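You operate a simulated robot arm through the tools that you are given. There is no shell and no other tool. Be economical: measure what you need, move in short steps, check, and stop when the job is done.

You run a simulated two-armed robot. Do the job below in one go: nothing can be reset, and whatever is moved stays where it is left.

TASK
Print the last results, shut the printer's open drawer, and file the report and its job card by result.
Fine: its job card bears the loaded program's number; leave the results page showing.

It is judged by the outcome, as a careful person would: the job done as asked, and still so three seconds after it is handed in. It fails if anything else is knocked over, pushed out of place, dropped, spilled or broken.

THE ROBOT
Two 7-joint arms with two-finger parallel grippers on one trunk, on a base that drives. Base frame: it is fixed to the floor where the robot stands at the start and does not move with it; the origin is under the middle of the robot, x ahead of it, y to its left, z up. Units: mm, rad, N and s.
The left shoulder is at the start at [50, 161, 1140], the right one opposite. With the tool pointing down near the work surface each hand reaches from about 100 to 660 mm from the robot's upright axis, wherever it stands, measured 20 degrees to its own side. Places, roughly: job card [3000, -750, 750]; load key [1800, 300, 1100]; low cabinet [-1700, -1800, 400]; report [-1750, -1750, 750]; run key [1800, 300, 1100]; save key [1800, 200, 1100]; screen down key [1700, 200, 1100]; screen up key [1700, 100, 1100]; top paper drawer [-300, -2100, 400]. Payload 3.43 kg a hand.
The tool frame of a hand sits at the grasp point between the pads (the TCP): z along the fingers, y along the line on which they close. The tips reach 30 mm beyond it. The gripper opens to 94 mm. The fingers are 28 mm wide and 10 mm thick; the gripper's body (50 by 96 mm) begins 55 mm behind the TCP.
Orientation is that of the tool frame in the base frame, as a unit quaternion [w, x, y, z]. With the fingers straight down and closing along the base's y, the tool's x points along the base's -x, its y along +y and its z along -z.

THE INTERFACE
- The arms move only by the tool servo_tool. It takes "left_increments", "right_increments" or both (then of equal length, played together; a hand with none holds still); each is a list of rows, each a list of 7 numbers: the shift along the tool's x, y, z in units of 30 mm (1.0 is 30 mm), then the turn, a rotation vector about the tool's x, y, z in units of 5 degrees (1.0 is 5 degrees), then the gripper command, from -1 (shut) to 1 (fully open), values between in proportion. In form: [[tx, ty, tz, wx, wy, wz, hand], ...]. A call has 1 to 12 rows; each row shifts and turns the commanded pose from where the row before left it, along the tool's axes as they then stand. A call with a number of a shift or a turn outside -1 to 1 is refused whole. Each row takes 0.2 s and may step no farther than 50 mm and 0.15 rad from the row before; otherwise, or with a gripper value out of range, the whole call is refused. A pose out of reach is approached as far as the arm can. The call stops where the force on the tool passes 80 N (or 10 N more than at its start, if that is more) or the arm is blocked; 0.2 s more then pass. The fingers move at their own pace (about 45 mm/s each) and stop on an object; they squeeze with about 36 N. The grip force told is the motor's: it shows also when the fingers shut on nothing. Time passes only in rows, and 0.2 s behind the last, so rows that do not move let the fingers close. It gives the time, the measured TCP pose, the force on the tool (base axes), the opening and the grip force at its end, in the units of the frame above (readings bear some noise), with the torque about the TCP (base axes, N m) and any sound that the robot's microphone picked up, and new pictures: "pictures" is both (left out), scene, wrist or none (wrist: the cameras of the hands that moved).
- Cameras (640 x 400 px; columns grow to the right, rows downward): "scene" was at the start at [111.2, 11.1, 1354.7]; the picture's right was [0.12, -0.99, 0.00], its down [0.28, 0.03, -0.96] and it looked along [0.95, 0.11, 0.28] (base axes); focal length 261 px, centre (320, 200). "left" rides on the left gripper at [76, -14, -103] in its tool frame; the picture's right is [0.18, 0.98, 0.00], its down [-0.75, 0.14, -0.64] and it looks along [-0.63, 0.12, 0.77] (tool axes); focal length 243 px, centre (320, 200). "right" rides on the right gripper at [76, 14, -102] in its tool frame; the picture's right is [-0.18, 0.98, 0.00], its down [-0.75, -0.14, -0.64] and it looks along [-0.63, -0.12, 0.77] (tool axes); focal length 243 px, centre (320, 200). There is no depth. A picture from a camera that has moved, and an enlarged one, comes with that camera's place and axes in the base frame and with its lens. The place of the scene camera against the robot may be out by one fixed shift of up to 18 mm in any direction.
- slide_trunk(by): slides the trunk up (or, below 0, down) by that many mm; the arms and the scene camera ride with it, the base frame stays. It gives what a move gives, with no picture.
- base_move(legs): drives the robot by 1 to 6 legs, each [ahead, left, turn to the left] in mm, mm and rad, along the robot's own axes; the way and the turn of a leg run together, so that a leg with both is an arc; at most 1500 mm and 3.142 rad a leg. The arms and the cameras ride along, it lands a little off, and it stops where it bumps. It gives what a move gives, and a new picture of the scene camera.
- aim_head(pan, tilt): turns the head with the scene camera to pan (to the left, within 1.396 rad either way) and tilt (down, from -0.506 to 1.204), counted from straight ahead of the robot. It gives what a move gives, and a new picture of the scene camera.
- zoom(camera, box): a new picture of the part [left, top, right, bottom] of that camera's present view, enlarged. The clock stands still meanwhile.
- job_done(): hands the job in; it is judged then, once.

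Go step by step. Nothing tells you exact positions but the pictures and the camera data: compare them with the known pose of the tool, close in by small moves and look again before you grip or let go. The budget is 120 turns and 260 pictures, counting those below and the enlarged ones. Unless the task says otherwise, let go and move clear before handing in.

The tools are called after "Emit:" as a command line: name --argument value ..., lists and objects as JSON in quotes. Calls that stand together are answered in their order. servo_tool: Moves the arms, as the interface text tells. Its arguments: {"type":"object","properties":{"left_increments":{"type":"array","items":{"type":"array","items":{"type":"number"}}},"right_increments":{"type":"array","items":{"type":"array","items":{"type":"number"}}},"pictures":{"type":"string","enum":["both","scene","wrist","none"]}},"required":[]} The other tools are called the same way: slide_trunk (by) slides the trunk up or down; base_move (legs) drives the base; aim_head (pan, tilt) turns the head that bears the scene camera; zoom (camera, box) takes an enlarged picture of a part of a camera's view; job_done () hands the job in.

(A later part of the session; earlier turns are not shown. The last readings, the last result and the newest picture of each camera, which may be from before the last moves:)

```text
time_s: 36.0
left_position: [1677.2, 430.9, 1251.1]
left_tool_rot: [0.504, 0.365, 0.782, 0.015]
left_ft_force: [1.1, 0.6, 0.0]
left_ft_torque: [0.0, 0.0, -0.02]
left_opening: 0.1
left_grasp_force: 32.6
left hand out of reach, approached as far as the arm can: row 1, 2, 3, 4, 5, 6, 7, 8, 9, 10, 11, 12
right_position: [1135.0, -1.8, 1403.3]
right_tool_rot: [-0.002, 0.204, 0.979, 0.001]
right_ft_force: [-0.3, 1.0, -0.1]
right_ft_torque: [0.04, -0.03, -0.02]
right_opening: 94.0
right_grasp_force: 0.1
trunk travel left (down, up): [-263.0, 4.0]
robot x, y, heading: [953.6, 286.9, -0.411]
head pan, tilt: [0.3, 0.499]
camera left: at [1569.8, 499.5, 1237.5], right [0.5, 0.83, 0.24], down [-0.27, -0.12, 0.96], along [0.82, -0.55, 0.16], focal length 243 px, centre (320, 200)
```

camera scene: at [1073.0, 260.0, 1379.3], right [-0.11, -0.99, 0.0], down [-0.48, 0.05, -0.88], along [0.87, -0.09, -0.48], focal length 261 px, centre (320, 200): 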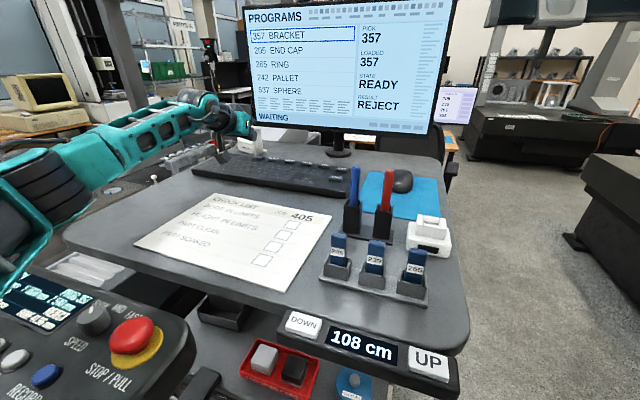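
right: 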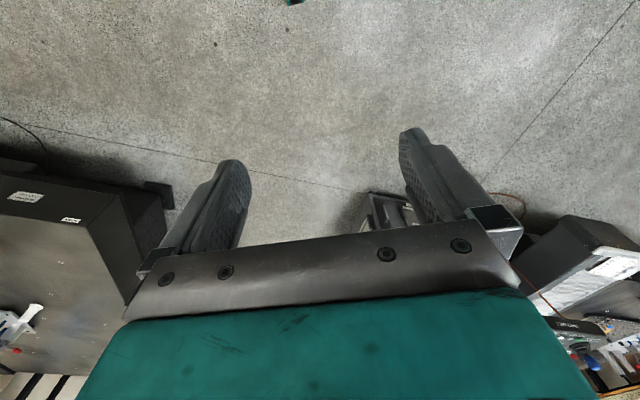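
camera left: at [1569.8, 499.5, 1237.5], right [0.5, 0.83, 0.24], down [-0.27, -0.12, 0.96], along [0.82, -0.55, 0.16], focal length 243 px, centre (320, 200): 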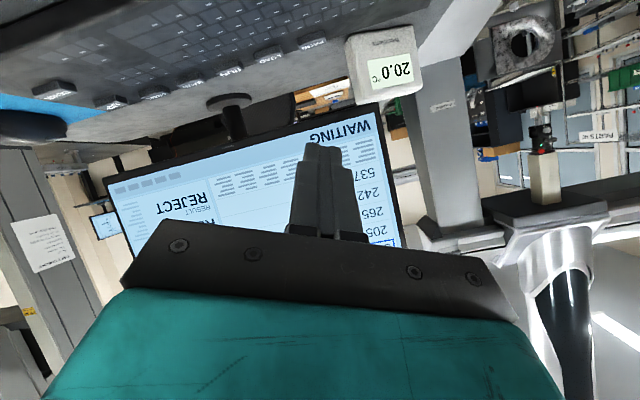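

Rolling that way hits a joint limit. I'll roll the other way and see how far it goes.

Emit:
servo_tool --left_increments '[[0, 0, -0.5, 0, 0, -1, -1], [0, 0, -0.5, 0, 0, -1, -1], [0, 0, 0, 0, 0, -1, -1], [0, 0, 0, 0, 0, -1, -1], [0, 0, 0, 0, 0, -1, -1], [0, 0, 0, 0, 0, -1, -1], [0, 0, 0, 0, 0, -1, -1], [0, 0, 0, 0, 0, -1, -1], [0, 0, 0, 0, 0, -1, -1], [0, 0, 0, 0, 0, -1, -1], [0, 0, 0, 0, 0, -1, -1], [0, 0, 0, 0, 0, -1, -1]]' --pictures "none"

Emit:
servo_tool --left_increments '[[0, 0, 0, 0, 0, -1, -1], [0, 0, 0, 0, 0, -1, -1], [0, 0, 0, 0, 0, -1, -1], [0, 0, 0, 0, 0, -1, -1], [0, 0, 0, 0, 0, -1, -1], [0, 0, 0, 0, 0, -1, -1], [0, 0, 0, 0, 0, -1, -1], [0, 0, 0, 0, 0, -1, -1], [0, 0, 0, 0, 0, -1, -1], [0, 0, 0, 0, 0, -1, -1], [0, 0, 0, 0, 0, -1, -1], [0, 0, 0, 0, 0, -1, -1]]' --pictures "none"

Emit:
servo_tool --left_increments '[[0, 0, 0, 0, 0, -1, -1], [0, 0, 0, 0, 0, -1, -1], [0, 0, 0, 0, 0, -1, -1], [0, 0, 0, 0, 0, -1, -1], [0, 0, 0, 0, 0, -1, -1], [0, 0, 0, 0, 0, -1, -1], [0, 0, 0, 0, 0, -1, -1], [0, 0, 0, 0, 0, -1, -1], [0, 0, 0, 0, 0, -1, -1], [0, 0, 0, 0, 0, -1, -1], [0, 0, 0, 0, 0, -1, -1], [0, 0, 0, 0, 0, -1, -1]]' --pictures "wrist"

```text
time_s: 38.6
left_position: [1653.9, 440.3, 1265.5]
left_tool_rot: [0.445, -0.076, 0.86, -0.239]
left_ft_force: [0.3, 0.0, 0.3]
left_ft_torque: [-0.01, 0.03, 0.0]
left_opening: 0.2
left_grasp_force: 33.3
right_position: [1134.2, -2.5, 1404.3]
right_tool_rot: [-0.002, 0.205, 0.979, 0.002]
right_ft_force: [0.2, 0.3, 0.6]
right_ft_torque: [0.0, 0.0, 0.01]
right_opening: 94.0
right_grasp_force: 0.0
trunk travel left (down, up): [-263.0, 4.0]
robot x, y, heading: [951.4, 281.8, -0.408]
head pan, tilt: [0.3, 0.499]
```

```text
time_s: 41.2
left_position: [1653.2, 439.3, 1266.9]
left_tool_rot: [0.266, -0.495, 0.707, -0.43]
left_ft_force: [-0.3, 0.2, -0.3]
left_ft_torque: [0.0, -0.03, -0.02]
left_opening: 0.0
left_grasp_force: 33.6
right_position: [1134.9, -1.9, 1404.4]
right_tool_rot: [-0.003, 0.204, 0.979, 0.001]
right_ft_force: [0.5, 0.7, -0.4]
right_ft_torque: [-0.01, -0.03, 0.01]
right_opening: 93.9
right_grasp_force: 0.1
trunk travel left (down, up): [-263.0, 4.0]
robot x, y, heading: [953.4, 282.9, -0.411]
head pan, tilt: [0.3, 0.499]
```

```text
time_s: 43.8
left_position: [1652.9, 441.1, 1266.3]
left_tool_rot: [-0.016, 0.783, -0.364, 0.505]
left_ft_force: [-0.1, -0.5, -0.7]
left_ft_torque: [-0.01, 0.01, 0.01]
left_opening: 0.1
left_grasp_force: 33.6
right_position: [1134.3, -1.6, 1404.0]
right_tool_rot: [-0.003, 0.204, 0.979, 0.002]
right_ft_force: [0.3, -0.1, 0.2]
right_ft_torque: [0.0, -0.02, 0.03]
right_opening: 94.2
right_grasp_force: 0.2
trunk travel left (down, up): [-263.0, 4.0]
robot x, y, heading: [953.5, 280.1, -0.413]
head pan, tilt: [0.3, 0.499]
camera left: at [1596.2, 441.5, 1382.4], right [-0.5, -0.83, -0.24], down [-0.76, 0.56, -0.33], along [0.41, 0.02, -0.91], focal length 243 px, centre (320, 200)
```

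left: 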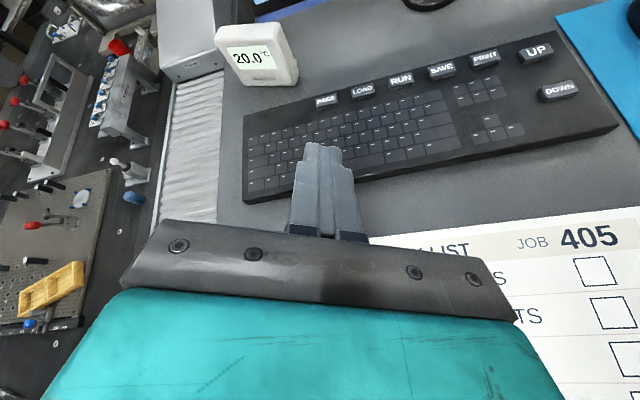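

The hand is flipped with the camera on top and a clear view of the keys. I'll straighten the roll, then go down and forward over PAGE.

Emit:
servo_tool --left_increments '[[0, 0, 0, 0, 0, -1, -1], [0, 0, 0, 0, 0, -1, -1], [0, 0, 0, 0, 0, -1, -1], [0, 0, 0, 0, 0, -1, -1], [0, 0, 0, 0, 0, -1, -1], [-0.866, 0, 0.5, 0, 0, -0.35, -1], [-0.866, 0, 0.5, 0, 0, 0, -1], [-0.6, 0, 0.35, 0, 0, 0, -1], [0.5, 0, 0.866, 0, 0, 0, -1], [0.5, 0, 0.866, 0, 0, 0, -1], [0.5, 0, 0.866, 0, 0, 0, -1], [0.5, 0, 0.866, 0, 0, 0, -1]]' --pictures "wrist"

```text
time_s: 46.4
left_position: [1766.4, 393.3, 1186.1]
left_tool_rot: [0.1, 0.845, -0.174, 0.495]
left_ft_force: [-0.1, 0.4, 0.0]
left_ft_torque: [-0.03, -0.02, -0.03]
left_opening: 0.0
left_grasp_force: 32.8
right_position: [1135.1, -2.3, 1403.0]
right_tool_rot: [-0.002, 0.205, 0.979, 0.002]
right_ft_force: [0.7, -0.6, -0.3]
right_ft_torque: [0.03, -0.01, 0.0]
right_opening: 94.1
right_grasp_force: 0.1
trunk travel left (down, up): [-263.0, 4.0]
robot x, y, heading: [951.2, 278.8, -0.41]
head pan, tilt: [0.3, 0.499]
camera left: at [1724.7, 426.4, 1302.4], right [-0.3, -0.94, 0.16], down [-0.91, 0.24, -0.34], along [0.28, -0.25, -0.93], focal length 243 px, centre (320, 200)
```

left: 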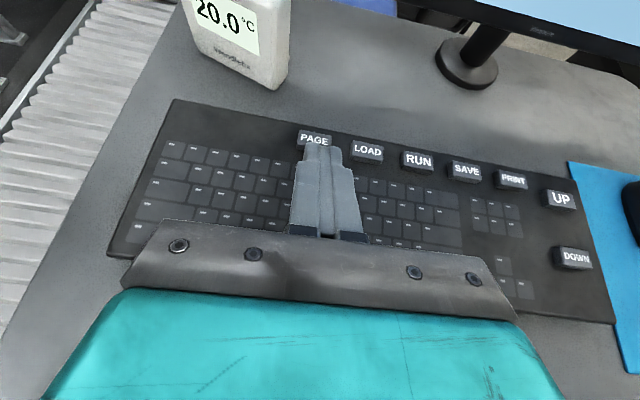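

PAGE lies about 58 mm farther ahead of the fingertip line-up point. I'll move forward and take a look.

Emit:
servo_tool --left_increments '[[0.5, 0, 0.866, 0, 0, 0, -1], [0.47, 0, 0.82, 0, 0, 0, -1], [-0.433, 0, 0.25, 0, 0, 0, -1], [0, 0, 0, 0, 0, 0, -1]]' --pictures "wrist"

Emit:
zoom --camera "scene" --box '[200, 110, 360, 210]'

```text
time_s: 47.4
left_position: [1819.2, 368.8, 1172.8]
left_tool_rot: [0.101, 0.845, -0.175, 0.495]
left_ft_force: [0.6, -0.4, 0.2]
left_ft_torque: [0.01, 0.02, 0.03]
left_opening: 0.1
left_grasp_force: 33.5
right_position: [1133.6, -2.0, 1404.4]
right_tool_rot: [-0.002, 0.205, 0.979, 0.002]
right_ft_force: [-0.2, -0.6, 0.1]
right_ft_torque: [0.02, 0.01, 0.03]
right_opening: 94.1
right_grasp_force: 0.1
trunk travel left (down, up): [-263.0, 4.0]
robot x, y, heading: [956.2, 284.4, -0.406]
head pan, tilt: [0.3, 0.499]
camera left: at [1777.0, 403.4, 1289.3], right [-0.3, -0.94, 0.16], down [-0.91, 0.24, -0.34], along [0.28, -0.25, -0.93], focal length 243 px, centre (320, 200)
```

left: 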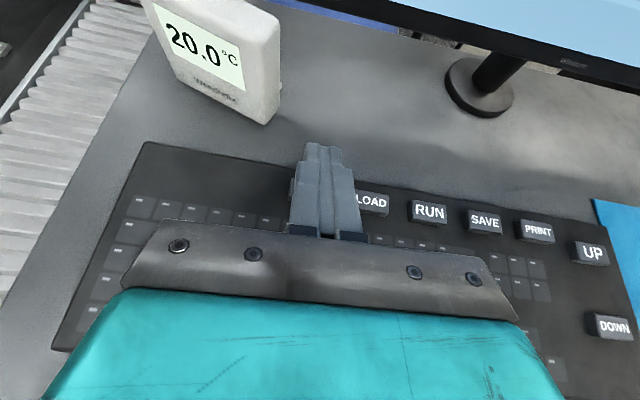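

```text
4.00 times, centred on (280, 160) of scene
camera zoom: at [1072.8, 259.3, 1379.4], right [-0.11, -0.99, 0.0], down [-0.48, 0.05, -0.88], along [0.87, -0.09, -0.48], focal length 1044 px, centre (480, 360)
```

zoom: 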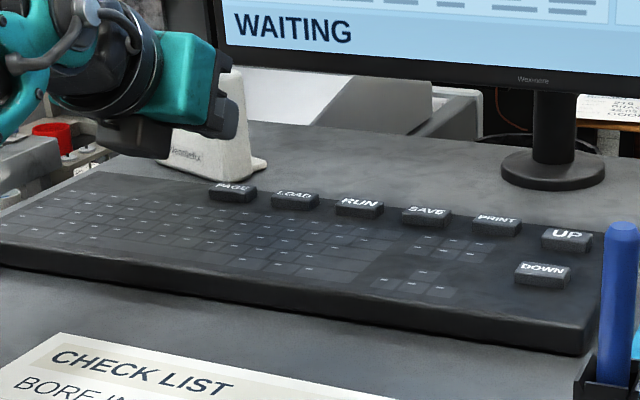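

The fingertip lies over PAGE, about 28 mm above. I'll descend slowly and watch force and sound.

Emit:
servo_tool --left_increments '[[-0.29, 0, 0.167, 0, 0, 0, -1], [-0.29, 0, 0.167, 0, 0, 0, -1], [-0.09, 0, 0.05, 0, 0, 0, -1], [-0.09, 0, 0.05, 0, 0, 0, -1]]' --pictures "scene"

```text
time_s: 48.4
left_position: [1818.9, 368.7, 1146.8]
left_tool_rot: [0.101, 0.845, -0.174, 0.495]
left_ft_force: [0.8, 0.3, -0.5]
left_ft_torque: [0.0, 0.0, 0.0]
left_opening: 0.1
left_grasp_force: 32.9
right_position: [1134.7, -1.5, 1402.0]
right_tool_rot: [-0.002, 0.204, 0.979, 0.001]
right_ft_force: [0.6, 0.2, 0.7]
right_ft_torque: [0.02, 0.02, 0.0]
right_opening: 94.1
right_grasp_force: 0.1
trunk travel left (down, up): [-263.0, 4.0]
robot x, y, heading: [952.3, 283.0, -0.41]
head pan, tilt: [0.3, 0.499]
camera scene: at [1073.0, 259.7, 1379.3], right [-0.11, -0.99, 0.0], down [-0.48, 0.05, -0.88], along [0.87, -0.09, -0.48], focal length 261 px, centre (320, 200)
```

scene: 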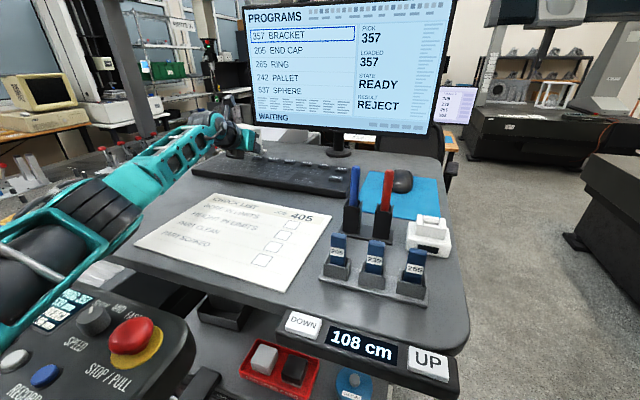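

No contact yet; continuing down in 2.5 mm steps.

Emit:
servo_tool --left_increments '[[-0.072, 0, 0.042, 0, 0, 0, -1], [-0.072, 0, 0.042, 0, 0, 0, -1], [-0.072, 0, 0.042, 0, 0, 0, -1]]' --pictures "wrist"

Emit:
zoom --camera "scene" --box '[200, 110, 360, 210]'

```text
time_s: 49.2
left_position: [1820.1, 371.3, 1137.4]
left_tool_rot: [0.102, 0.846, -0.174, 0.494]
left_ft_force: [0.8, 0.4, 0.0]
left_ft_torque: [0.01, 0.02, 0.03]
left_opening: 0.0
left_grasp_force: 33.3
right_position: [1134.2, -2.7, 1403.9]
right_tool_rot: [-0.002, 0.205, 0.979, 0.001]
right_ft_force: [0.0, -0.5, 0.3]
right_ft_torque: [-0.01, 0.01, 0.0]
right_opening: 94.0
right_grasp_force: 0.1
trunk travel left (down, up): [-263.0, 4.0]
robot x, y, heading: [953.7, 282.1, -0.404]
head pan, tilt: [0.3, 0.499]
camera left: at [1777.1, 404.3, 1255.3], right [-0.3, -0.94, 0.16], down [-0.91, 0.24, -0.34], along [0.28, -0.25, -0.93], focal length 243 px, centre (320, 200)
```

left: 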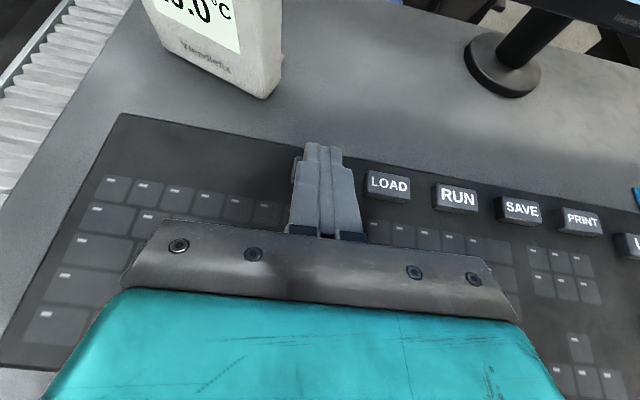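

```text
4.00 times, centred on (280, 160) of scene
camera zoom: at [1073.0, 259.6, 1379.3], right [-0.11, -0.99, 0.0], down [-0.48, 0.05, -0.88], along [0.87, -0.09, -0.48], focal length 1044 px, centre (480, 360)
```

zoom: 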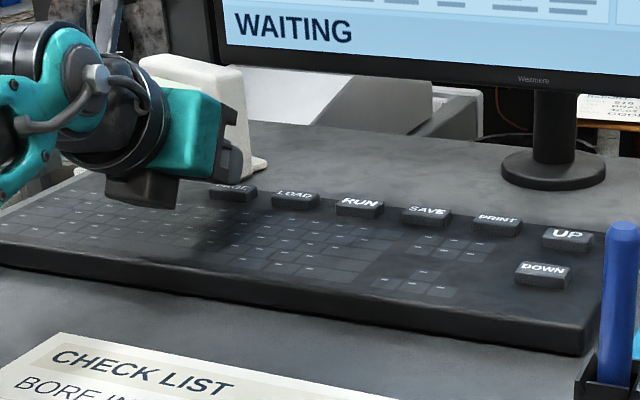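

Still no contact; continuing down carefully.

Emit:
servo_tool --left_increments '[[-0.072, 0, 0.042, 0, 0, 0, -1], [-0.072, 0, 0.042, 0, 0, 0, -1]]' --pictures "none"

Emit:
servo_tool --left_increments '[[-0.072, 0, 0.042, 0, 0, 0, -1]]' --pictures "none"

Emit:
servo_tool --left_increments '[[-0.072, 0, 0.042, 0, 0, 0, -1]]' --pictures "scene"

```text
time_s: 49.8
left_position: [1819.8, 371.3, 1135.2]
left_tool_rot: [0.1, 0.845, -0.173, 0.496]
left_ft_force: [1.3, -0.3, 1.4]
left_ft_torque: [0.02, 0.01, 0.0]
left_opening: 0.0
left_grasp_force: 33.2
right_position: [1133.2, -2.3, 1403.9]
right_tool_rot: [-0.002, 0.204, 0.979, 0.001]
right_ft_force: [0.1, 0.3, 0.3]
right_ft_torque: [0.03, 0.02, 0.01]
right_opening: 93.9
right_grasp_force: 0.1
trunk travel left (down, up): [-263.0, 4.0]
robot x, y, heading: [955.2, 288.0, -0.404]
head pan, tilt: [0.3, 0.499]
heard: click
```

```text
time_s: 50.2
left_position: [1818.6, 370.9, 1133.5]
left_tool_rot: [0.101, 0.845, -0.173, 0.496]
left_ft_force: [-0.2, 0.4, 4.2]
left_ft_torque: [0.0, -0.03, 0.02]
left_opening: 0.2
left_grasp_force: 33.1
right_position: [1134.4, -2.3, 1404.9]
right_tool_rot: [-0.002, 0.204, 0.979, 0.002]
right_ft_force: [0.3, 0.1, -1.0]
right_ft_torque: [-0.03, 0.02, 0.0]
right_opening: 93.9
right_grasp_force: 0.1
trunk travel left (down, up): [-263.0, 4.0]
robot x, y, heading: [956.4, 284.8, -0.413]
head pan, tilt: [0.3, 0.499]
```

```text
time_s: 50.6
left_position: [1818.7, 371.1, 1130.6]
left_tool_rot: [0.101, 0.844, -0.173, 0.497]
left_ft_force: [2.6, 0.7, 9.5]
left_ft_torque: [-0.05, -0.24, 0.01]
left_opening: 0.0
left_grasp_force: 32.9
right_position: [1134.0, -2.5, 1404.6]
right_tool_rot: [-0.001, 0.204, 0.979, 0.002]
right_ft_force: [0.3, 0.4, 0.0]
right_ft_torque: [0.0, -0.01, 0.0]
right_opening: 94.0
right_grasp_force: 0.0
trunk travel left (down, up): [-263.0, 4.0]
robot x, y, heading: [953.5, 285.7, -0.406]
head pan, tilt: [0.3, 0.499]
camera scene: at [1072.2, 259.6, 1379.6], right [-0.11, -0.99, 0.0], down [-0.48, 0.05, -0.88], along [0.87, -0.09, -0.48], focal length 261 px, centre (320, 200)
```

scene: 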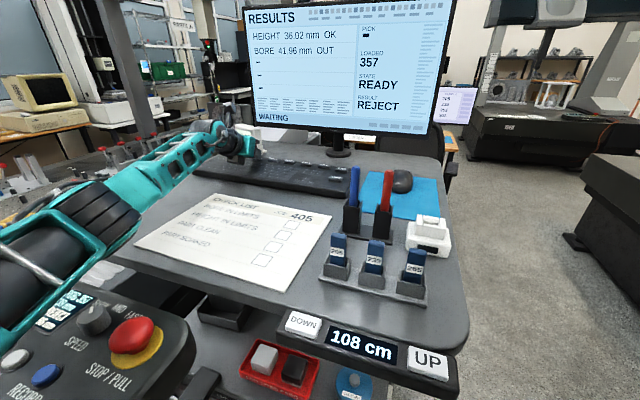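

The RESULTS page is up (bore OUT, REJECT). Now I'll lift, shift right about 203 mm to PRINT and check alignment.

Emit:
servo_tool --left_increments '[[0.866, 0, -0.5, 0, 0, 0, -1], [0.433, 0, -0.25, 0, 0, 0, -1], [0, 0.967, 0, 0, 0, 0, -1], [0, 0.967, 0, 0, 0, 0, -1], [0, 0.967, 0, 0, 0, 0, -1], [0, 0.967, 0, 0, 0, 0, -1], [0, 0.967, 0, 0, 0, 0, -1], [0, 0.967, 0, 0, 0, 0, -1], [0, 0.967, 0, 0, 0, 0, -1], [0, 0, 0, 0, 0, 0, -1]]' --pictures "both"

Emit:
zoom --camera "scene" --box '[240, 0, 450, 131]'

```text
time_s: 52.8
left_position: [1738.9, 183.1, 1172.2]
left_tool_rot: [0.101, 0.845, -0.174, 0.494]
left_ft_force: [-0.2, -0.2, 0.1]
left_ft_torque: [-0.01, 0.02, -0.02]
left_opening: 0.0
left_grasp_force: 32.7
right_position: [1134.0, -0.7, 1404.6]
right_tool_rot: [-0.002, 0.204, 0.979, 0.001]
right_ft_force: [0.5, -0.3, 0.2]
right_ft_torque: [0.01, 0.0, -0.01]
right_opening: 94.0
right_grasp_force: 0.1
trunk travel left (down, up): [-263.0, 4.0]
robot x, y, heading: [956.0, 285.0, -0.412]
head pan, tilt: [0.3, 0.499]
camera scene: at [1073.1, 260.0, 1379.3], right [-0.11, -0.99, 0.0], down [-0.48, 0.05, -0.88], along [0.87, -0.09, -0.48], focal length 261 px, centre (320, 200)
camera left: at [1696.5, 217.1, 1289.4], right [-0.3, -0.94, 0.16], down [-0.91, 0.24, -0.34], along [0.28, -0.25, -0.93], focal length 243 px, centre (320, 200)
```

scene: 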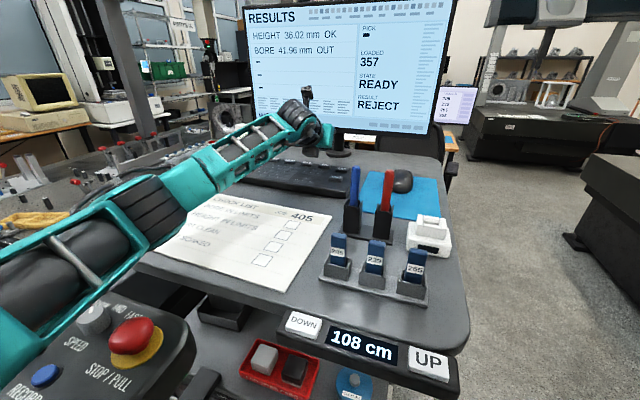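
left: 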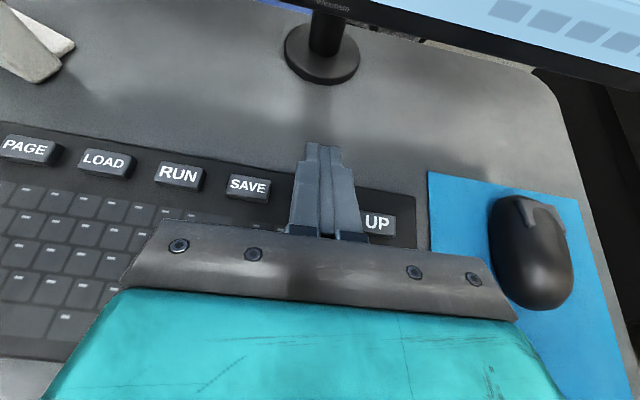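

```text
3.05 times, centred on (345, 66) of scene
camera zoom: at [1073.1, 260.0, 1379.3], right [-0.11, -0.99, 0.0], down [-0.48, 0.05, -0.88], along [0.87, -0.09, -0.48], focal length 795 px, centre (244, 610)
```

zoom: 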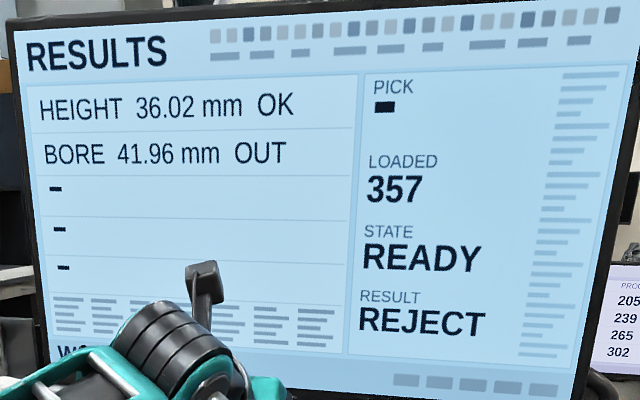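

The tip sits over PRINT (between SAVE and UP). Shifting back 3 mm and pressing down to the height that clicked before.

Emit:
servo_tool --left_increments '[[-0.05, 0, -0.087, 0, 0, 0, -1], [-0.433, 0, 0.25, 0, 0, 0, -1], [-0.433, 0, 0.25, 0, 0, 0, -1], [-0.11, 0, 0.065, 0, 0, 0, -1], [-0.072, 0, 0.042, 0, 0, 0, -1], [0, 0, 0, 0, 0, 0, -1]]' --pictures "none"

Emit:
servo_tool --left_increments '[[-0.072, 0, 0.042, 0, 0, 0, -1]]' --pictures "wrist"

```text
time_s: 54.2
left_position: [1737.1, 185.1, 1136.4]
left_tool_rot: [0.101, 0.845, -0.174, 0.495]
left_ft_force: [1.4, 0.8, 0.0]
left_ft_torque: [0.02, -0.01, -0.01]
left_opening: 0.0
left_grasp_force: 32.9
right_position: [1134.0, -1.9, 1404.1]
right_tool_rot: [-0.002, 0.205, 0.979, 0.001]
right_ft_force: [0.0, 0.3, 0.1]
right_ft_torque: [0.0, 0.01, -0.01]
right_opening: 94.0
right_grasp_force: 0.0
trunk travel left (down, up): [-263.0, 4.0]
robot x, y, heading: [952.1, 285.9, -0.407]
head pan, tilt: [0.3, 0.499]
```

```text
time_s: 54.6
left_position: [1736.7, 184.9, 1134.5]
left_tool_rot: [0.101, 0.845, -0.174, 0.495]
left_ft_force: [0.0, 0.3, 0.5]
left_ft_torque: [-0.01, -0.02, 0.02]
left_opening: 0.0
left_grasp_force: 33.2
right_position: [1134.8, -1.4, 1404.5]
right_tool_rot: [-0.002, 0.204, 0.979, 0.001]
right_ft_force: [-0.1, -0.4, -0.8]
right_ft_torque: [0.01, 0.0, 0.0]
right_opening: 94.1
right_grasp_force: 0.1
trunk travel left (down, up): [-263.0, 4.0]
robot x, y, heading: [953.7, 286.9, -0.413]
head pan, tilt: [0.3, 0.499]
camera left: at [1694.8, 217.9, 1252.2], right [-0.3, -0.94, 0.16], down [-0.91, 0.24, -0.34], along [0.28, -0.25, -0.93], focal length 243 px, centre (320, 200)
```

left: 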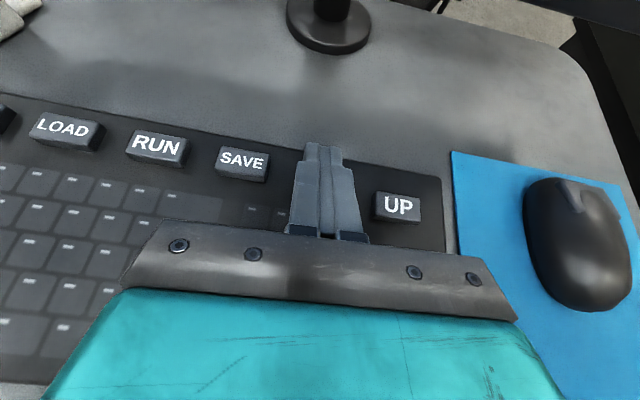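

No click yet; one or two more small steps down.

Emit:
servo_tool --left_increments '[[-0.072, 0, 0.042, 0, 0, 0, -1]]' --pictures "none"

Emit:
servo_tool --left_increments '[[-0.06, 0, 0.035, 0, 0, 0, -1]]' --pictures "scene"

```text
time_s: 55.0
left_position: [1736.5, 186.1, 1133.3]
left_tool_rot: [0.101, 0.845, -0.173, 0.495]
left_ft_force: [0.9, -0.9, 2.6]
left_ft_torque: [-0.05, -0.07, 0.01]
left_opening: 0.0
left_grasp_force: 32.7
right_position: [1132.9, -2.4, 1404.5]
right_tool_rot: [-0.002, 0.205, 0.979, 0.002]
right_ft_force: [-0.3, -0.3, 0.7]
right_ft_torque: [0.01, 0.02, 0.01]
right_opening: 94.1
right_grasp_force: 0.0
trunk travel left (down, up): [-263.0, 4.0]
robot x, y, heading: [955.2, 281.6, -0.407]
head pan, tilt: [0.3, 0.499]
heard: click
```

```text
time_s: 55.4
left_position: [1736.6, 184.7, 1132.9]
left_tool_rot: [0.103, 0.844, -0.175, 0.496]
left_ft_force: [1.3, -0.3, 7.4]
left_ft_torque: [-0.06, -0.16, -0.05]
left_opening: 0.0
left_grasp_force: 32.8
right_position: [1134.1, -1.9, 1403.3]
right_tool_rot: [-0.002, 0.204, 0.979, 0.001]
right_ft_force: [0.8, -0.1, 0.1]
right_ft_torque: [0.04, -0.01, 0.02]
right_opening: 94.1
right_grasp_force: 0.1
trunk travel left (down, up): [-263.0, 4.0]
robot x, y, heading: [952.2, 283.5, -0.411]
head pan, tilt: [0.3, 0.499]
camera scene: at [1072.1, 259.7, 1379.5], right [-0.11, -0.99, 0.0], down [-0.48, 0.05, -0.88], along [0.87, -0.09, -0.48], focal length 261 px, centre (320, 200)
```

scene: 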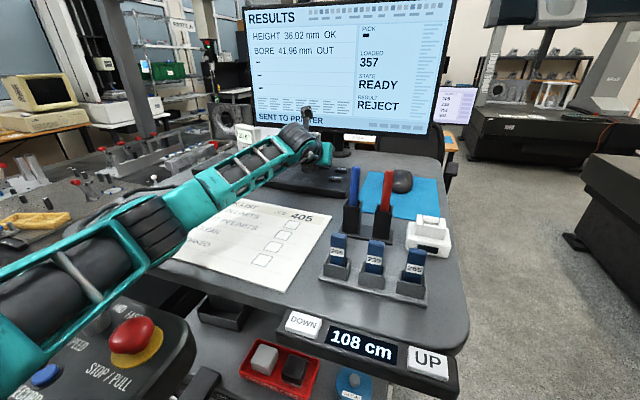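

"SENT TO PRINTER" is shown. I'll lift the hand high and retract it over the desk.

Emit:
servo_tool --left_increments '[[1, 0, -0.577, 0, 0, 0, -1], [1, 0, -0.577, 0, 0, 0, -1], [1, 0, -0.577, 0, 0, 0, -1], [1, 0, -0.577, 0, 0, 0, -1], [1, 0, -0.577, 0, 0, 0, -1], [1, 0, -0.577, 0, 0, 0, -1], [0, 0, 0, 0, 0, 0, -1]]' --pictures "none"

Emit:
servo_tool --left_increments '[[-0.577, 0, -1, 0, 0, 0, -1], [-0.577, 0, -1, 0, 0, 0, -1], [-0.577, 0, -1, 0, 0, 0, -1], [-0.577, 0, -1, 0, 0, 0, -1], [-0.577, 0, -1, 0, 0, 0, -1], [-0.577, 0, -1, 0, 0, 0, -1], [-0.577, 0, -1, 0, 0, 0, -1], [-0.577, 0, -1, 0, 0, 0, -1], [-0.577, 0, -1, 0, 0, 0, -1], [-0.577, 0, -1, 0, 0, 0, -1], [-0.577, 0, -1, 0, 0, 0, -1], [-0.577, 0, -1, 0, 0, 0, -1]]' --pictures "scene"

Emit:
zoom --camera "scene" --box '[320, 120, 460, 207]'

```text
time_s: 57.0
left_position: [1734.9, 187.0, 1337.2]
left_tool_rot: [0.1, 0.846, -0.173, 0.494]
left_ft_force: [0.3, 0.4, -0.1]
left_ft_torque: [0.01, 0.04, 0.04]
left_opening: 0.0
left_grasp_force: 33.0
right_position: [1134.6, -2.1, 1404.4]
right_tool_rot: [-0.002, 0.204, 0.979, 0.0]
right_ft_force: [-0.7, 0.3, 0.2]
right_ft_torque: [0.0, -0.04, 0.04]
right_opening: 93.9
right_grasp_force: 0.0
trunk travel left (down, up): [-263.0, 4.0]
robot x, y, heading: [954.9, 283.4, -0.403]
head pan, tilt: [0.3, 0.499]
```

```text
time_s: 59.6
left_position: [1351.9, 347.9, 1332.5]
left_tool_rot: [0.101, 0.845, -0.173, 0.495]
left_ft_force: [-0.2, 0.4, -0.5]
left_ft_torque: [0.02, 0.02, 0.01]
left_opening: 0.0
left_grasp_force: 33.2
right_position: [1134.2, -0.9, 1404.0]
right_tool_rot: [-0.002, 0.205, 0.979, 0.002]
right_ft_force: [-0.1, -0.3, -0.5]
right_ft_torque: [-0.01, -0.03, 0.02]
right_opening: 93.9
right_grasp_force: 0.0
trunk travel left (down, up): [-263.0, 4.0]
robot x, y, heading: [954.4, 280.8, -0.415]
head pan, tilt: [0.3, 0.499]
camera scene: at [1072.2, 260.1, 1379.4], right [-0.11, -0.99, 0.0], down [-0.48, 0.05, -0.88], along [0.87, -0.09, -0.48], focal length 261 px, centre (320, 200)
```

scene: 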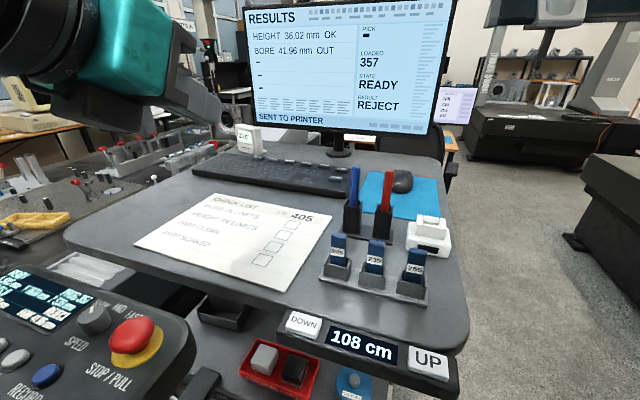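

```text
4.57 times, centred on (390, 164) of scene
camera zoom: at [1072.2, 260.1, 1379.4], right [-0.11, -0.99, 0.0], down [-0.48, 0.05, -0.88], along [0.87, -0.09, -0.48], focal length 1192 px, centre (0, 367)
```

zoom: 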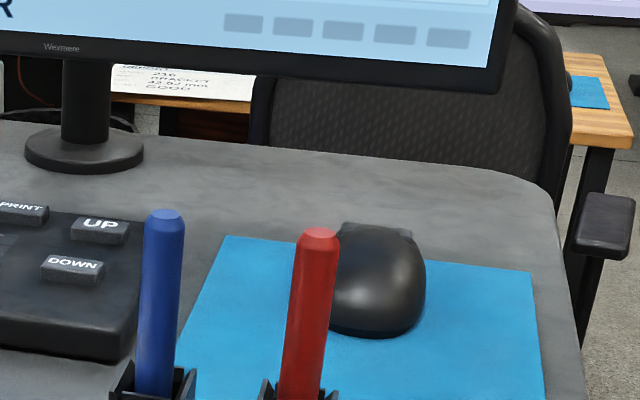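

The screen is right and nothing else was touched. Now I'll back out and drive around toward the job-card desk.

Emit:
base_move --legs '[[-200, 0, 0], [0, -700, 0], [1300, 0, 0.1]]'

Emit:
aim_head --pan 0.2 --tilt 0.3

Emit:
zoom --camera "scene" --box '[220, 120, 420, 245]'

```text
time_s: 70.9
left_position: [2113.8, -621.0, 1331.3]
left_tool_rot: [0.072, 0.854, -0.124, 0.499]
left_ft_force: [0.4, 0.6, 0.6]
left_ft_torque: [0.0, 0.0, -0.04]
left_opening: 0.0
left_grasp_force: 33.0
right_position: [1937.8, -993.3, 1403.5]
right_tool_rot: [-0.003, 0.148, 0.989, 0.001]
right_ft_force: [0.1, -1.4, 0.4]
right_ft_torque: [0.02, -0.01, 0.03]
right_opening: 94.2
right_grasp_force: 0.0
trunk travel left (down, up): [-263.0, 4.0]
robot x, y, heading: [1727.4, -727.1, -0.294]
head pan, tilt: [0.3, 0.499]
camera scene: at [1846.9, -739.2, 1379.3], right [0.01, -1.0, 0.0], down [-0.48, 0.0, -0.88], along [0.88, 0.01, -0.48], focal length 261 px, centre (320, 200)
```

scene: 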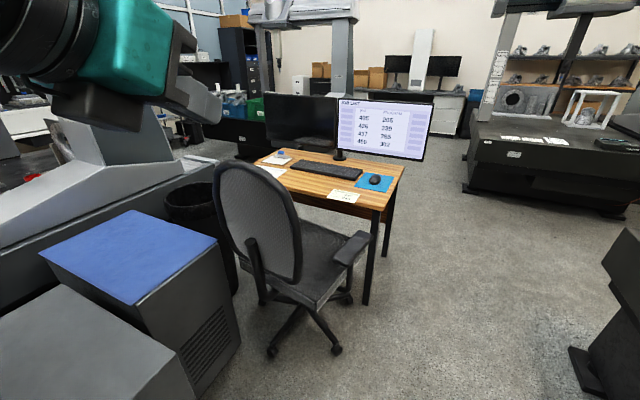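

```text
time_s: 71.6
left_position: [2114.9, -620.5, 1332.4]
left_tool_rot: [0.073, 0.854, -0.125, 0.5]
left_ft_force: [0.4, 0.3, -0.8]
left_ft_torque: [-0.04, 0.0, 0.01]
left_opening: 0.1
left_grasp_force: 32.9
right_position: [1937.2, -994.3, 1403.9]
right_tool_rot: [-0.002, 0.148, 0.989, 0.001]
right_ft_force: [-1.0, -0.3, -0.6]
right_ft_torque: [0.01, -0.04, 0.0]
right_opening: 94.1
right_grasp_force: 0.1
trunk travel left (down, up): [-263.0, 4.0]
robot x, y, heading: [1724.3, -733.2, -0.296]
head pan, tilt: [0.201, 0.3]
camera scene: at [1848.7, -748.4, 1397.7], right [-0.09, -1.0, 0.0], down [-0.29, 0.03, -0.96], along [0.95, -0.09, -0.3], focal length 261 px, centre (320, 200)
```

scene: 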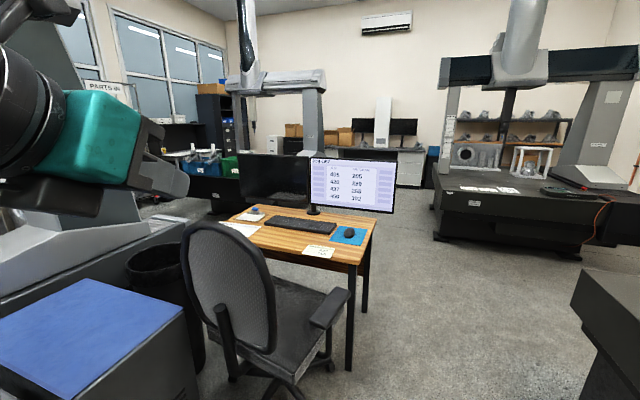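

```text
3.20 times, centred on (320, 182) of scene
camera zoom: at [1848.7, -748.4, 1397.7], right [-0.09, -1.0, 0.0], down [-0.29, 0.03, -0.96], along [0.95, -0.09, -0.3], focal length 835 px, centre (320, 256)
```

zoom: 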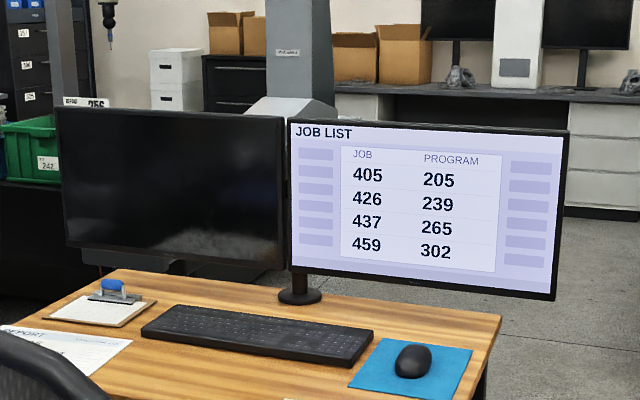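

The small card at the front edge of the wooden desk is likely the job card. I'll read it.

Emit:
zoom --camera "scene" --box '[280, 230, 360, 280]'

Emit:
zoom --camera "scene" --box '[210, 195, 290, 245]'

```text
8.00 times, centred on (320, 255) of scene
camera zoom: at [1848.7, -748.4, 1397.7], right [-0.09, -1.0, 0.0], down [-0.29, 0.03, -0.96], along [0.95, -0.09, -0.3], focal length 2087 px, centre (320, -240)
```

zoom: 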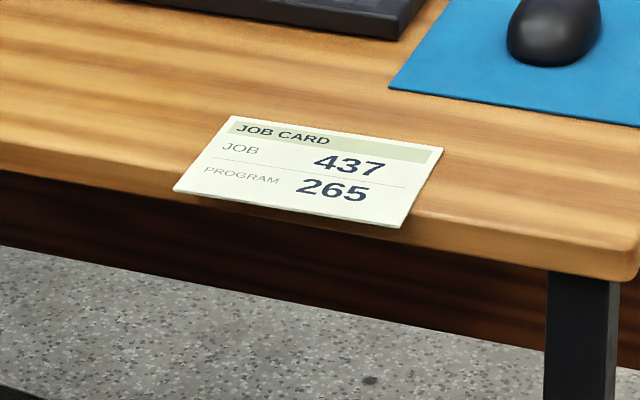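

```text
8.00 times, centred on (250, 220) of scene
camera zoom: at [1848.7, -748.4, 1397.7], right [-0.09, -1.0, 0.0], down [-0.29, 0.03, -0.96], along [0.95, -0.09, -0.3], focal length 2087 px, centre (880, 40)
```

zoom: 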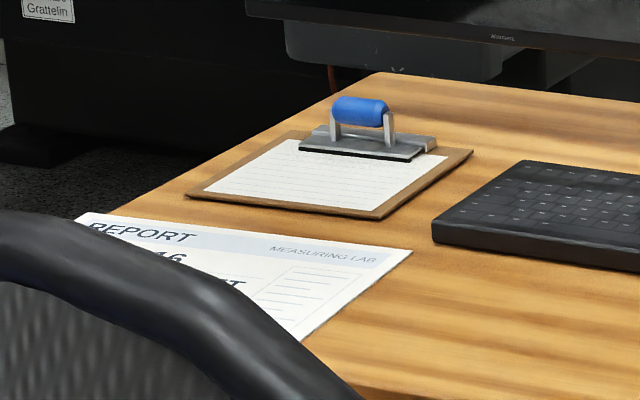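

This card bears job 437 / program 265, not 357. There may be other cards, so I'll drive past the chair for a full view of the desk.

Emit:
base_move --legs '[[400, -300, 0], [450, 60, 0.4]]'

Emit:
zoom --camera "scene" --box '[160, 150, 480, 350]'

```text
time_s: 76.8
left_position: [2775.1, -854.1, 1332.1]
left_tool_rot: [-0.03, 0.862, 0.05, 0.503]
left_ft_force: [0.1, 0.2, 0.4]
left_ft_torque: [-0.03, -0.01, -0.02]
left_opening: 0.0
left_grasp_force: 32.5
right_position: [2760.6, -1266.2, 1403.5]
right_tool_rot: [-0.003, -0.055, 0.998, 0.001]
right_ft_force: [0.3, 0.2, -0.2]
right_ft_torque: [0.04, -0.01, 0.0]
right_opening: 94.2
right_grasp_force: 0.1
trunk travel left (down, up): [-263.0, 4.0]
robot x, y, heading: [2458.7, -1108.2, 0.113]
head pan, tilt: [0.201, 0.3]
camera scene: at [2581.9, -1073.6, 1397.7], right [0.31, -0.95, 0.0], down [-0.28, -0.09, -0.96], along [0.91, 0.3, -0.3], focal length 261 px, centre (320, 200)
```

scene: 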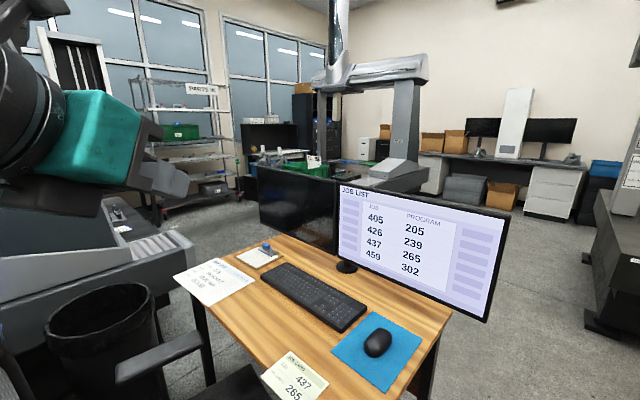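

```text
2.00 times, centred on (320, 250) of scene
camera zoom: at [2581.9, -1073.6, 1397.7], right [0.31, -0.95, 0.0], down [-0.28, -0.09, -0.96], along [0.91, 0.3, -0.3], focal length 522 px, centre (320, 100)
```

zoom: 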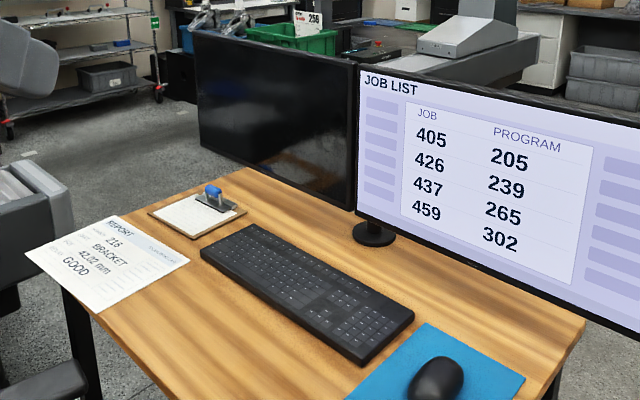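

Only one card lies on this desk. I'll look around from here for other job cards (conveyor end, the other machine).

Emit:
aim_head --pan 1.3 --tilt 0.35

Emit:
aim_head --pan -0.7 --tilt 0.3

Emit:
zoom --camera "scene" --box '[0, 100, 320, 300]'

```text
time_s: 78.1
left_position: [2773.6, -854.9, 1331.8]
left_tool_rot: [-0.031, 0.861, 0.052, 0.504]
left_ft_force: [0.1, -0.7, -0.5]
left_ft_torque: [0.02, 0.01, -0.01]
left_opening: 0.0
left_grasp_force: 33.1
right_position: [2760.3, -1265.7, 1403.4]
right_tool_rot: [-0.002, -0.056, 0.998, 0.0]
right_ft_force: [0.4, 1.1, 0.0]
right_ft_torque: [0.0, -0.02, -0.03]
right_opening: 94.1
right_grasp_force: 0.1
trunk travel left (down, up): [-263.0, 4.0]
robot x, y, heading: [2457.8, -1109.7, 0.111]
head pan, tilt: [1.3, 0.351]
camera scene: at [2507.2, -1010.8, 1393.0], right [0.99, -0.15, 0.0], down [-0.05, -0.34, -0.94], along [0.15, 0.93, -0.34], focal length 261 px, centre (320, 200)
```

scene: 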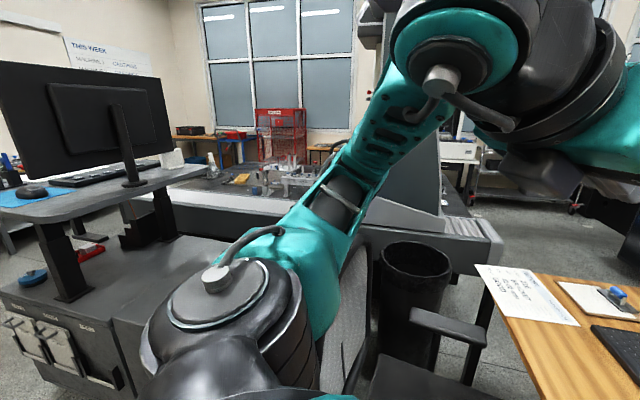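

```text
time_s: 80.1
left_position: [2773.6, -854.1, 1331.5]
left_tool_rot: [-0.03, 0.861, 0.05, 0.505]
left_ft_force: [0.3, 0.3, -0.2]
left_ft_torque: [-0.01, 0.01, 0.0]
left_opening: 0.2
left_grasp_force: 32.7
right_position: [2760.8, -1265.7, 1405.1]
right_tool_rot: [-0.003, -0.056, 0.998, 0.001]
right_ft_force: [0.1, 0.3, 0.5]
right_ft_torque: [0.0, 0.0, 0.02]
right_opening: 93.6
right_grasp_force: 0.1
trunk travel left (down, up): [-263.0, 4.0]
robot x, y, heading: [2460.8, -1107.8, 0.115]
head pan, tilt: [-0.7, 0.3]
camera scene: at [2570.7, -1154.3, 1397.7], right [-0.55, -0.83, 0.0], down [-0.25, 0.16, -0.96], along [0.8, -0.53, -0.3], focal length 261 px, centre (320, 200)
```

scene: 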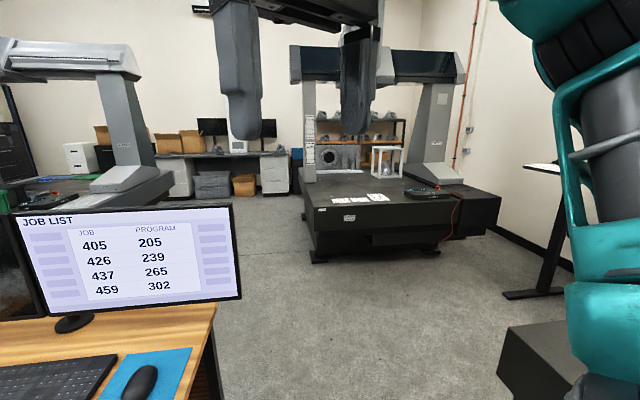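

```text
2.00 times, centred on (160, 200) of scene
camera zoom: at [2570.7, -1154.3, 1397.7], right [-0.55, -0.83, 0.0], down [-0.25, 0.16, -0.96], along [0.8, -0.53, -0.3], focal length 522 px, centre (640, 200)
```

zoom: 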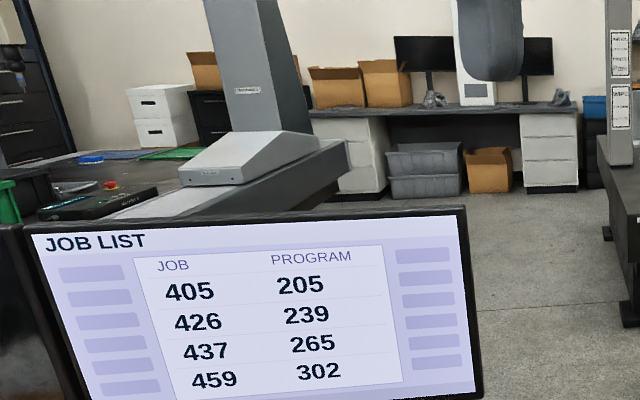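

I'll zoom on the papers lying on the other machine.

Emit:
zoom --camera "scene" --box '[310, 170, 470, 270]'

Emit:
zoom --camera "scene" --box '[330, 185, 394, 225]'

```text
4.00 times, centred on (390, 220) of scene
camera zoom: at [2570.7, -1154.3, 1397.7], right [-0.55, -0.83, 0.0], down [-0.25, 0.16, -0.96], along [0.8, -0.53, -0.3], focal length 1044 px, centre (40, 120)
```

zoom: 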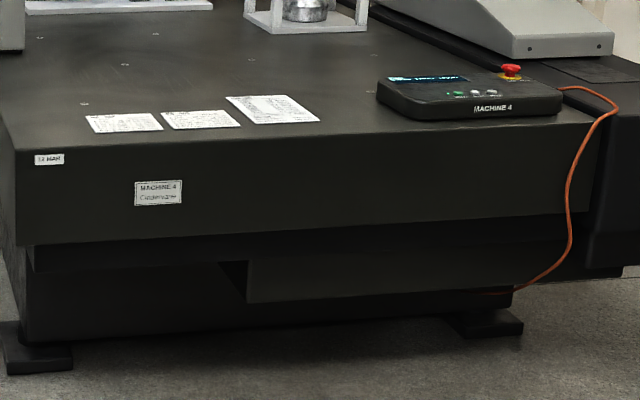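

```text
10.00 times, centred on (362, 205) of scene
camera zoom: at [2570.7, -1154.3, 1397.7], right [-0.55, -0.83, 0.0], down [-0.25, 0.16, -0.96], along [0.8, -0.53, -0.3], focal length 2609 px, centre (-100, 150)
```

zoom: 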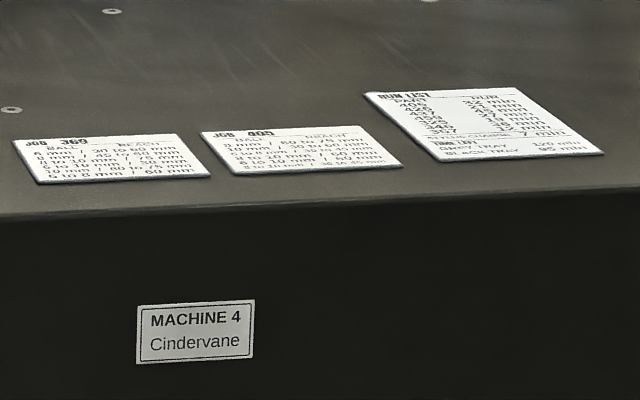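

Those sheets are for other machines. I'll drive back around to the left side of the console and read the card at the conveyor end.

Emit:
base_move --legs '[[0, 0, 2.6], [1500, 0, 0], [773, -515, -1.6]]'

Emit:
aim_head --pan 0 --tilt 0.4

```text
time_s: 95.7
left_position: [702.4, 92.1, 1331.6]
left_tool_rot: [-0.424, 0.468, 0.725, 0.274]
left_ft_force: [-0.6, -0.3, -0.1]
left_ft_torque: [0.0, 0.01, -0.02]
left_opening: 0.2
left_grasp_force: 33.3
right_position: [1100.3, 206.2, 1403.4]
right_tool_rot: [0.004, 0.839, -0.545, 0.002]
right_ft_force: [-0.3, 0.0, 0.3]
right_ft_torque: [-0.04, -0.03, 0.01]
right_opening: 94.1
right_grasp_force: 0.0
trunk travel left (down, up): [-263.0, 4.0]
robot x, y, heading: [1040.6, -129.6, 1.993]
head pan, tilt: [-0.7, 0.3]
stopped in leg 3: the robot was blocked; the commanded pose is now the measured one
camera scene: at [1043.1, -0.1, 1397.5], right [0.96, -0.27, 0.0], down [-0.08, -0.29, -0.95], along [0.26, 0.92, -0.3], focal length 261 px, centre (320, 200)
```

scene: 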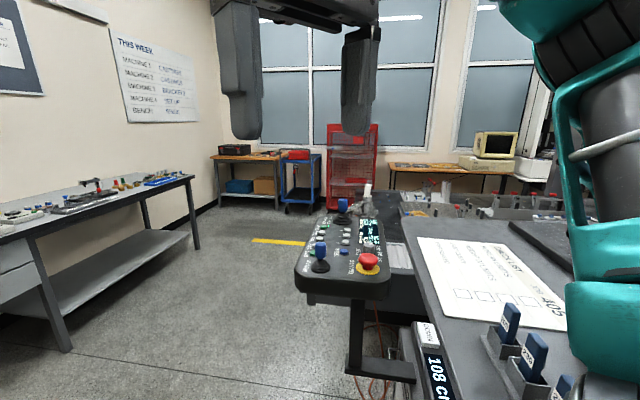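

```text
time_s: 96.8
left_position: [706.1, 91.9, 1333.3]
left_tool_rot: [-0.425, 0.468, 0.726, 0.272]
left_ft_force: [0.1, 0.3, 0.7]
left_ft_torque: [0.0, 0.0, 0.0]
left_opening: 0.1
left_grasp_force: 33.0
right_position: [1100.8, 204.6, 1404.8]
right_tool_rot: [0.004, 0.839, -0.545, 0.001]
right_ft_force: [1.1, 0.1, -0.9]
right_ft_torque: [-0.01, 0.02, -0.02]
right_opening: 94.2
right_grasp_force: 0.0
trunk travel left (down, up): [-263.0, 4.0]
robot x, y, heading: [1045.0, -127.7, 1.997]
head pan, tilt: [0.0, 0.4]
camera scene: at [981.4, -6.3, 1388.5], right [0.91, 0.41, 0.0], down [0.16, -0.35, -0.92], along [-0.38, 0.84, -0.39], focal length 261 px, centre (320, 200)
```

scene: 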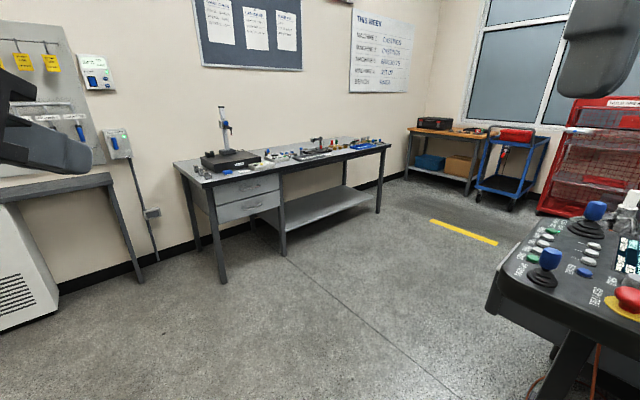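

The arc swung me near the desk corner and it bumped; everything there still stands. I'll move away from the desk first and then go around to the left.

Emit:
base_move --legs '[[0, 450, 0], [800, 0, 0]]'

Emit:
aim_head --pan -1.2 --tilt 0.35

```text
time_s: 103.3
left_position: [-18.8, 640.7, 1332.9]
left_tool_rot: [-0.424, 0.47, 0.723, 0.275]
left_ft_force: [0.3, -0.6, -0.5]
left_ft_torque: [0.02, -0.03, 0.0]
left_opening: 0.1
left_grasp_force: 33.0
right_position: [378.2, 750.9, 1402.7]
right_tool_rot: [0.003, 0.837, -0.547, 0.001]
right_ft_force: [0.1, 0.3, -0.2]
right_ft_torque: [-0.03, 0.0, 0.01]
right_opening: 93.9
right_grasp_force: 0.0
trunk travel left (down, up): [-263.0, 4.0]
robot x, y, heading: [320.9, 419.0, 1.989]
head pan, tilt: [0.0, 0.4]
camera scene: at [256.4, 541.4, 1388.4], right [0.91, 0.41, 0.0], down [0.16, -0.36, -0.92], along [-0.38, 0.84, -0.39], focal length 261 px, centre (320, 200)
```

scene: 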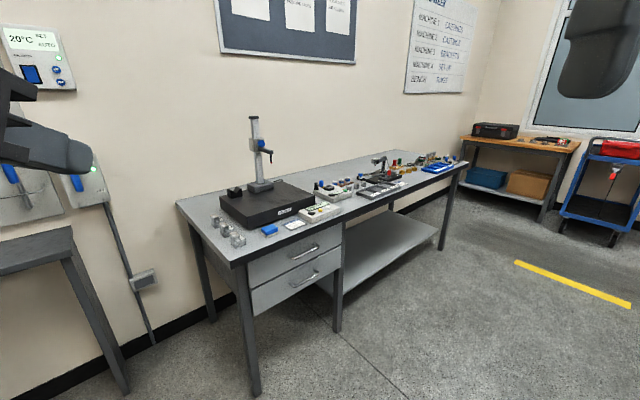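

```text
time_s: 104.7
left_position: [-19.0, 640.9, 1332.8]
left_tool_rot: [-0.424, 0.47, 0.724, 0.275]
left_ft_force: [-0.2, -0.4, 0.2]
left_ft_torque: [-0.02, 0.01, 0.0]
left_opening: 0.1
left_grasp_force: 33.4
right_position: [378.5, 752.1, 1404.9]
right_tool_rot: [0.004, 0.837, -0.547, 0.001]
right_ft_force: [-0.5, -0.6, 0.4]
right_ft_torque: [0.01, 0.0, 0.01]
right_opening: 94.0
right_grasp_force: 0.1
trunk travel left (down, up): [-263.0, 4.0]
robot x, y, heading: [317.5, 418.5, 1.989]
head pan, tilt: [-1.201, 0.351]
camera scene: at [359.7, 522.7, 1393.0], right [0.71, -0.7, 0.0], down [-0.24, -0.24, -0.94], along [0.66, 0.67, -0.34], focal length 261 px, centre (320, 200)
```

scene: 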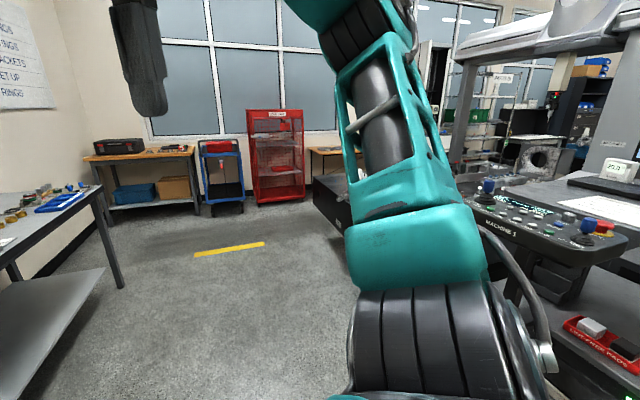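

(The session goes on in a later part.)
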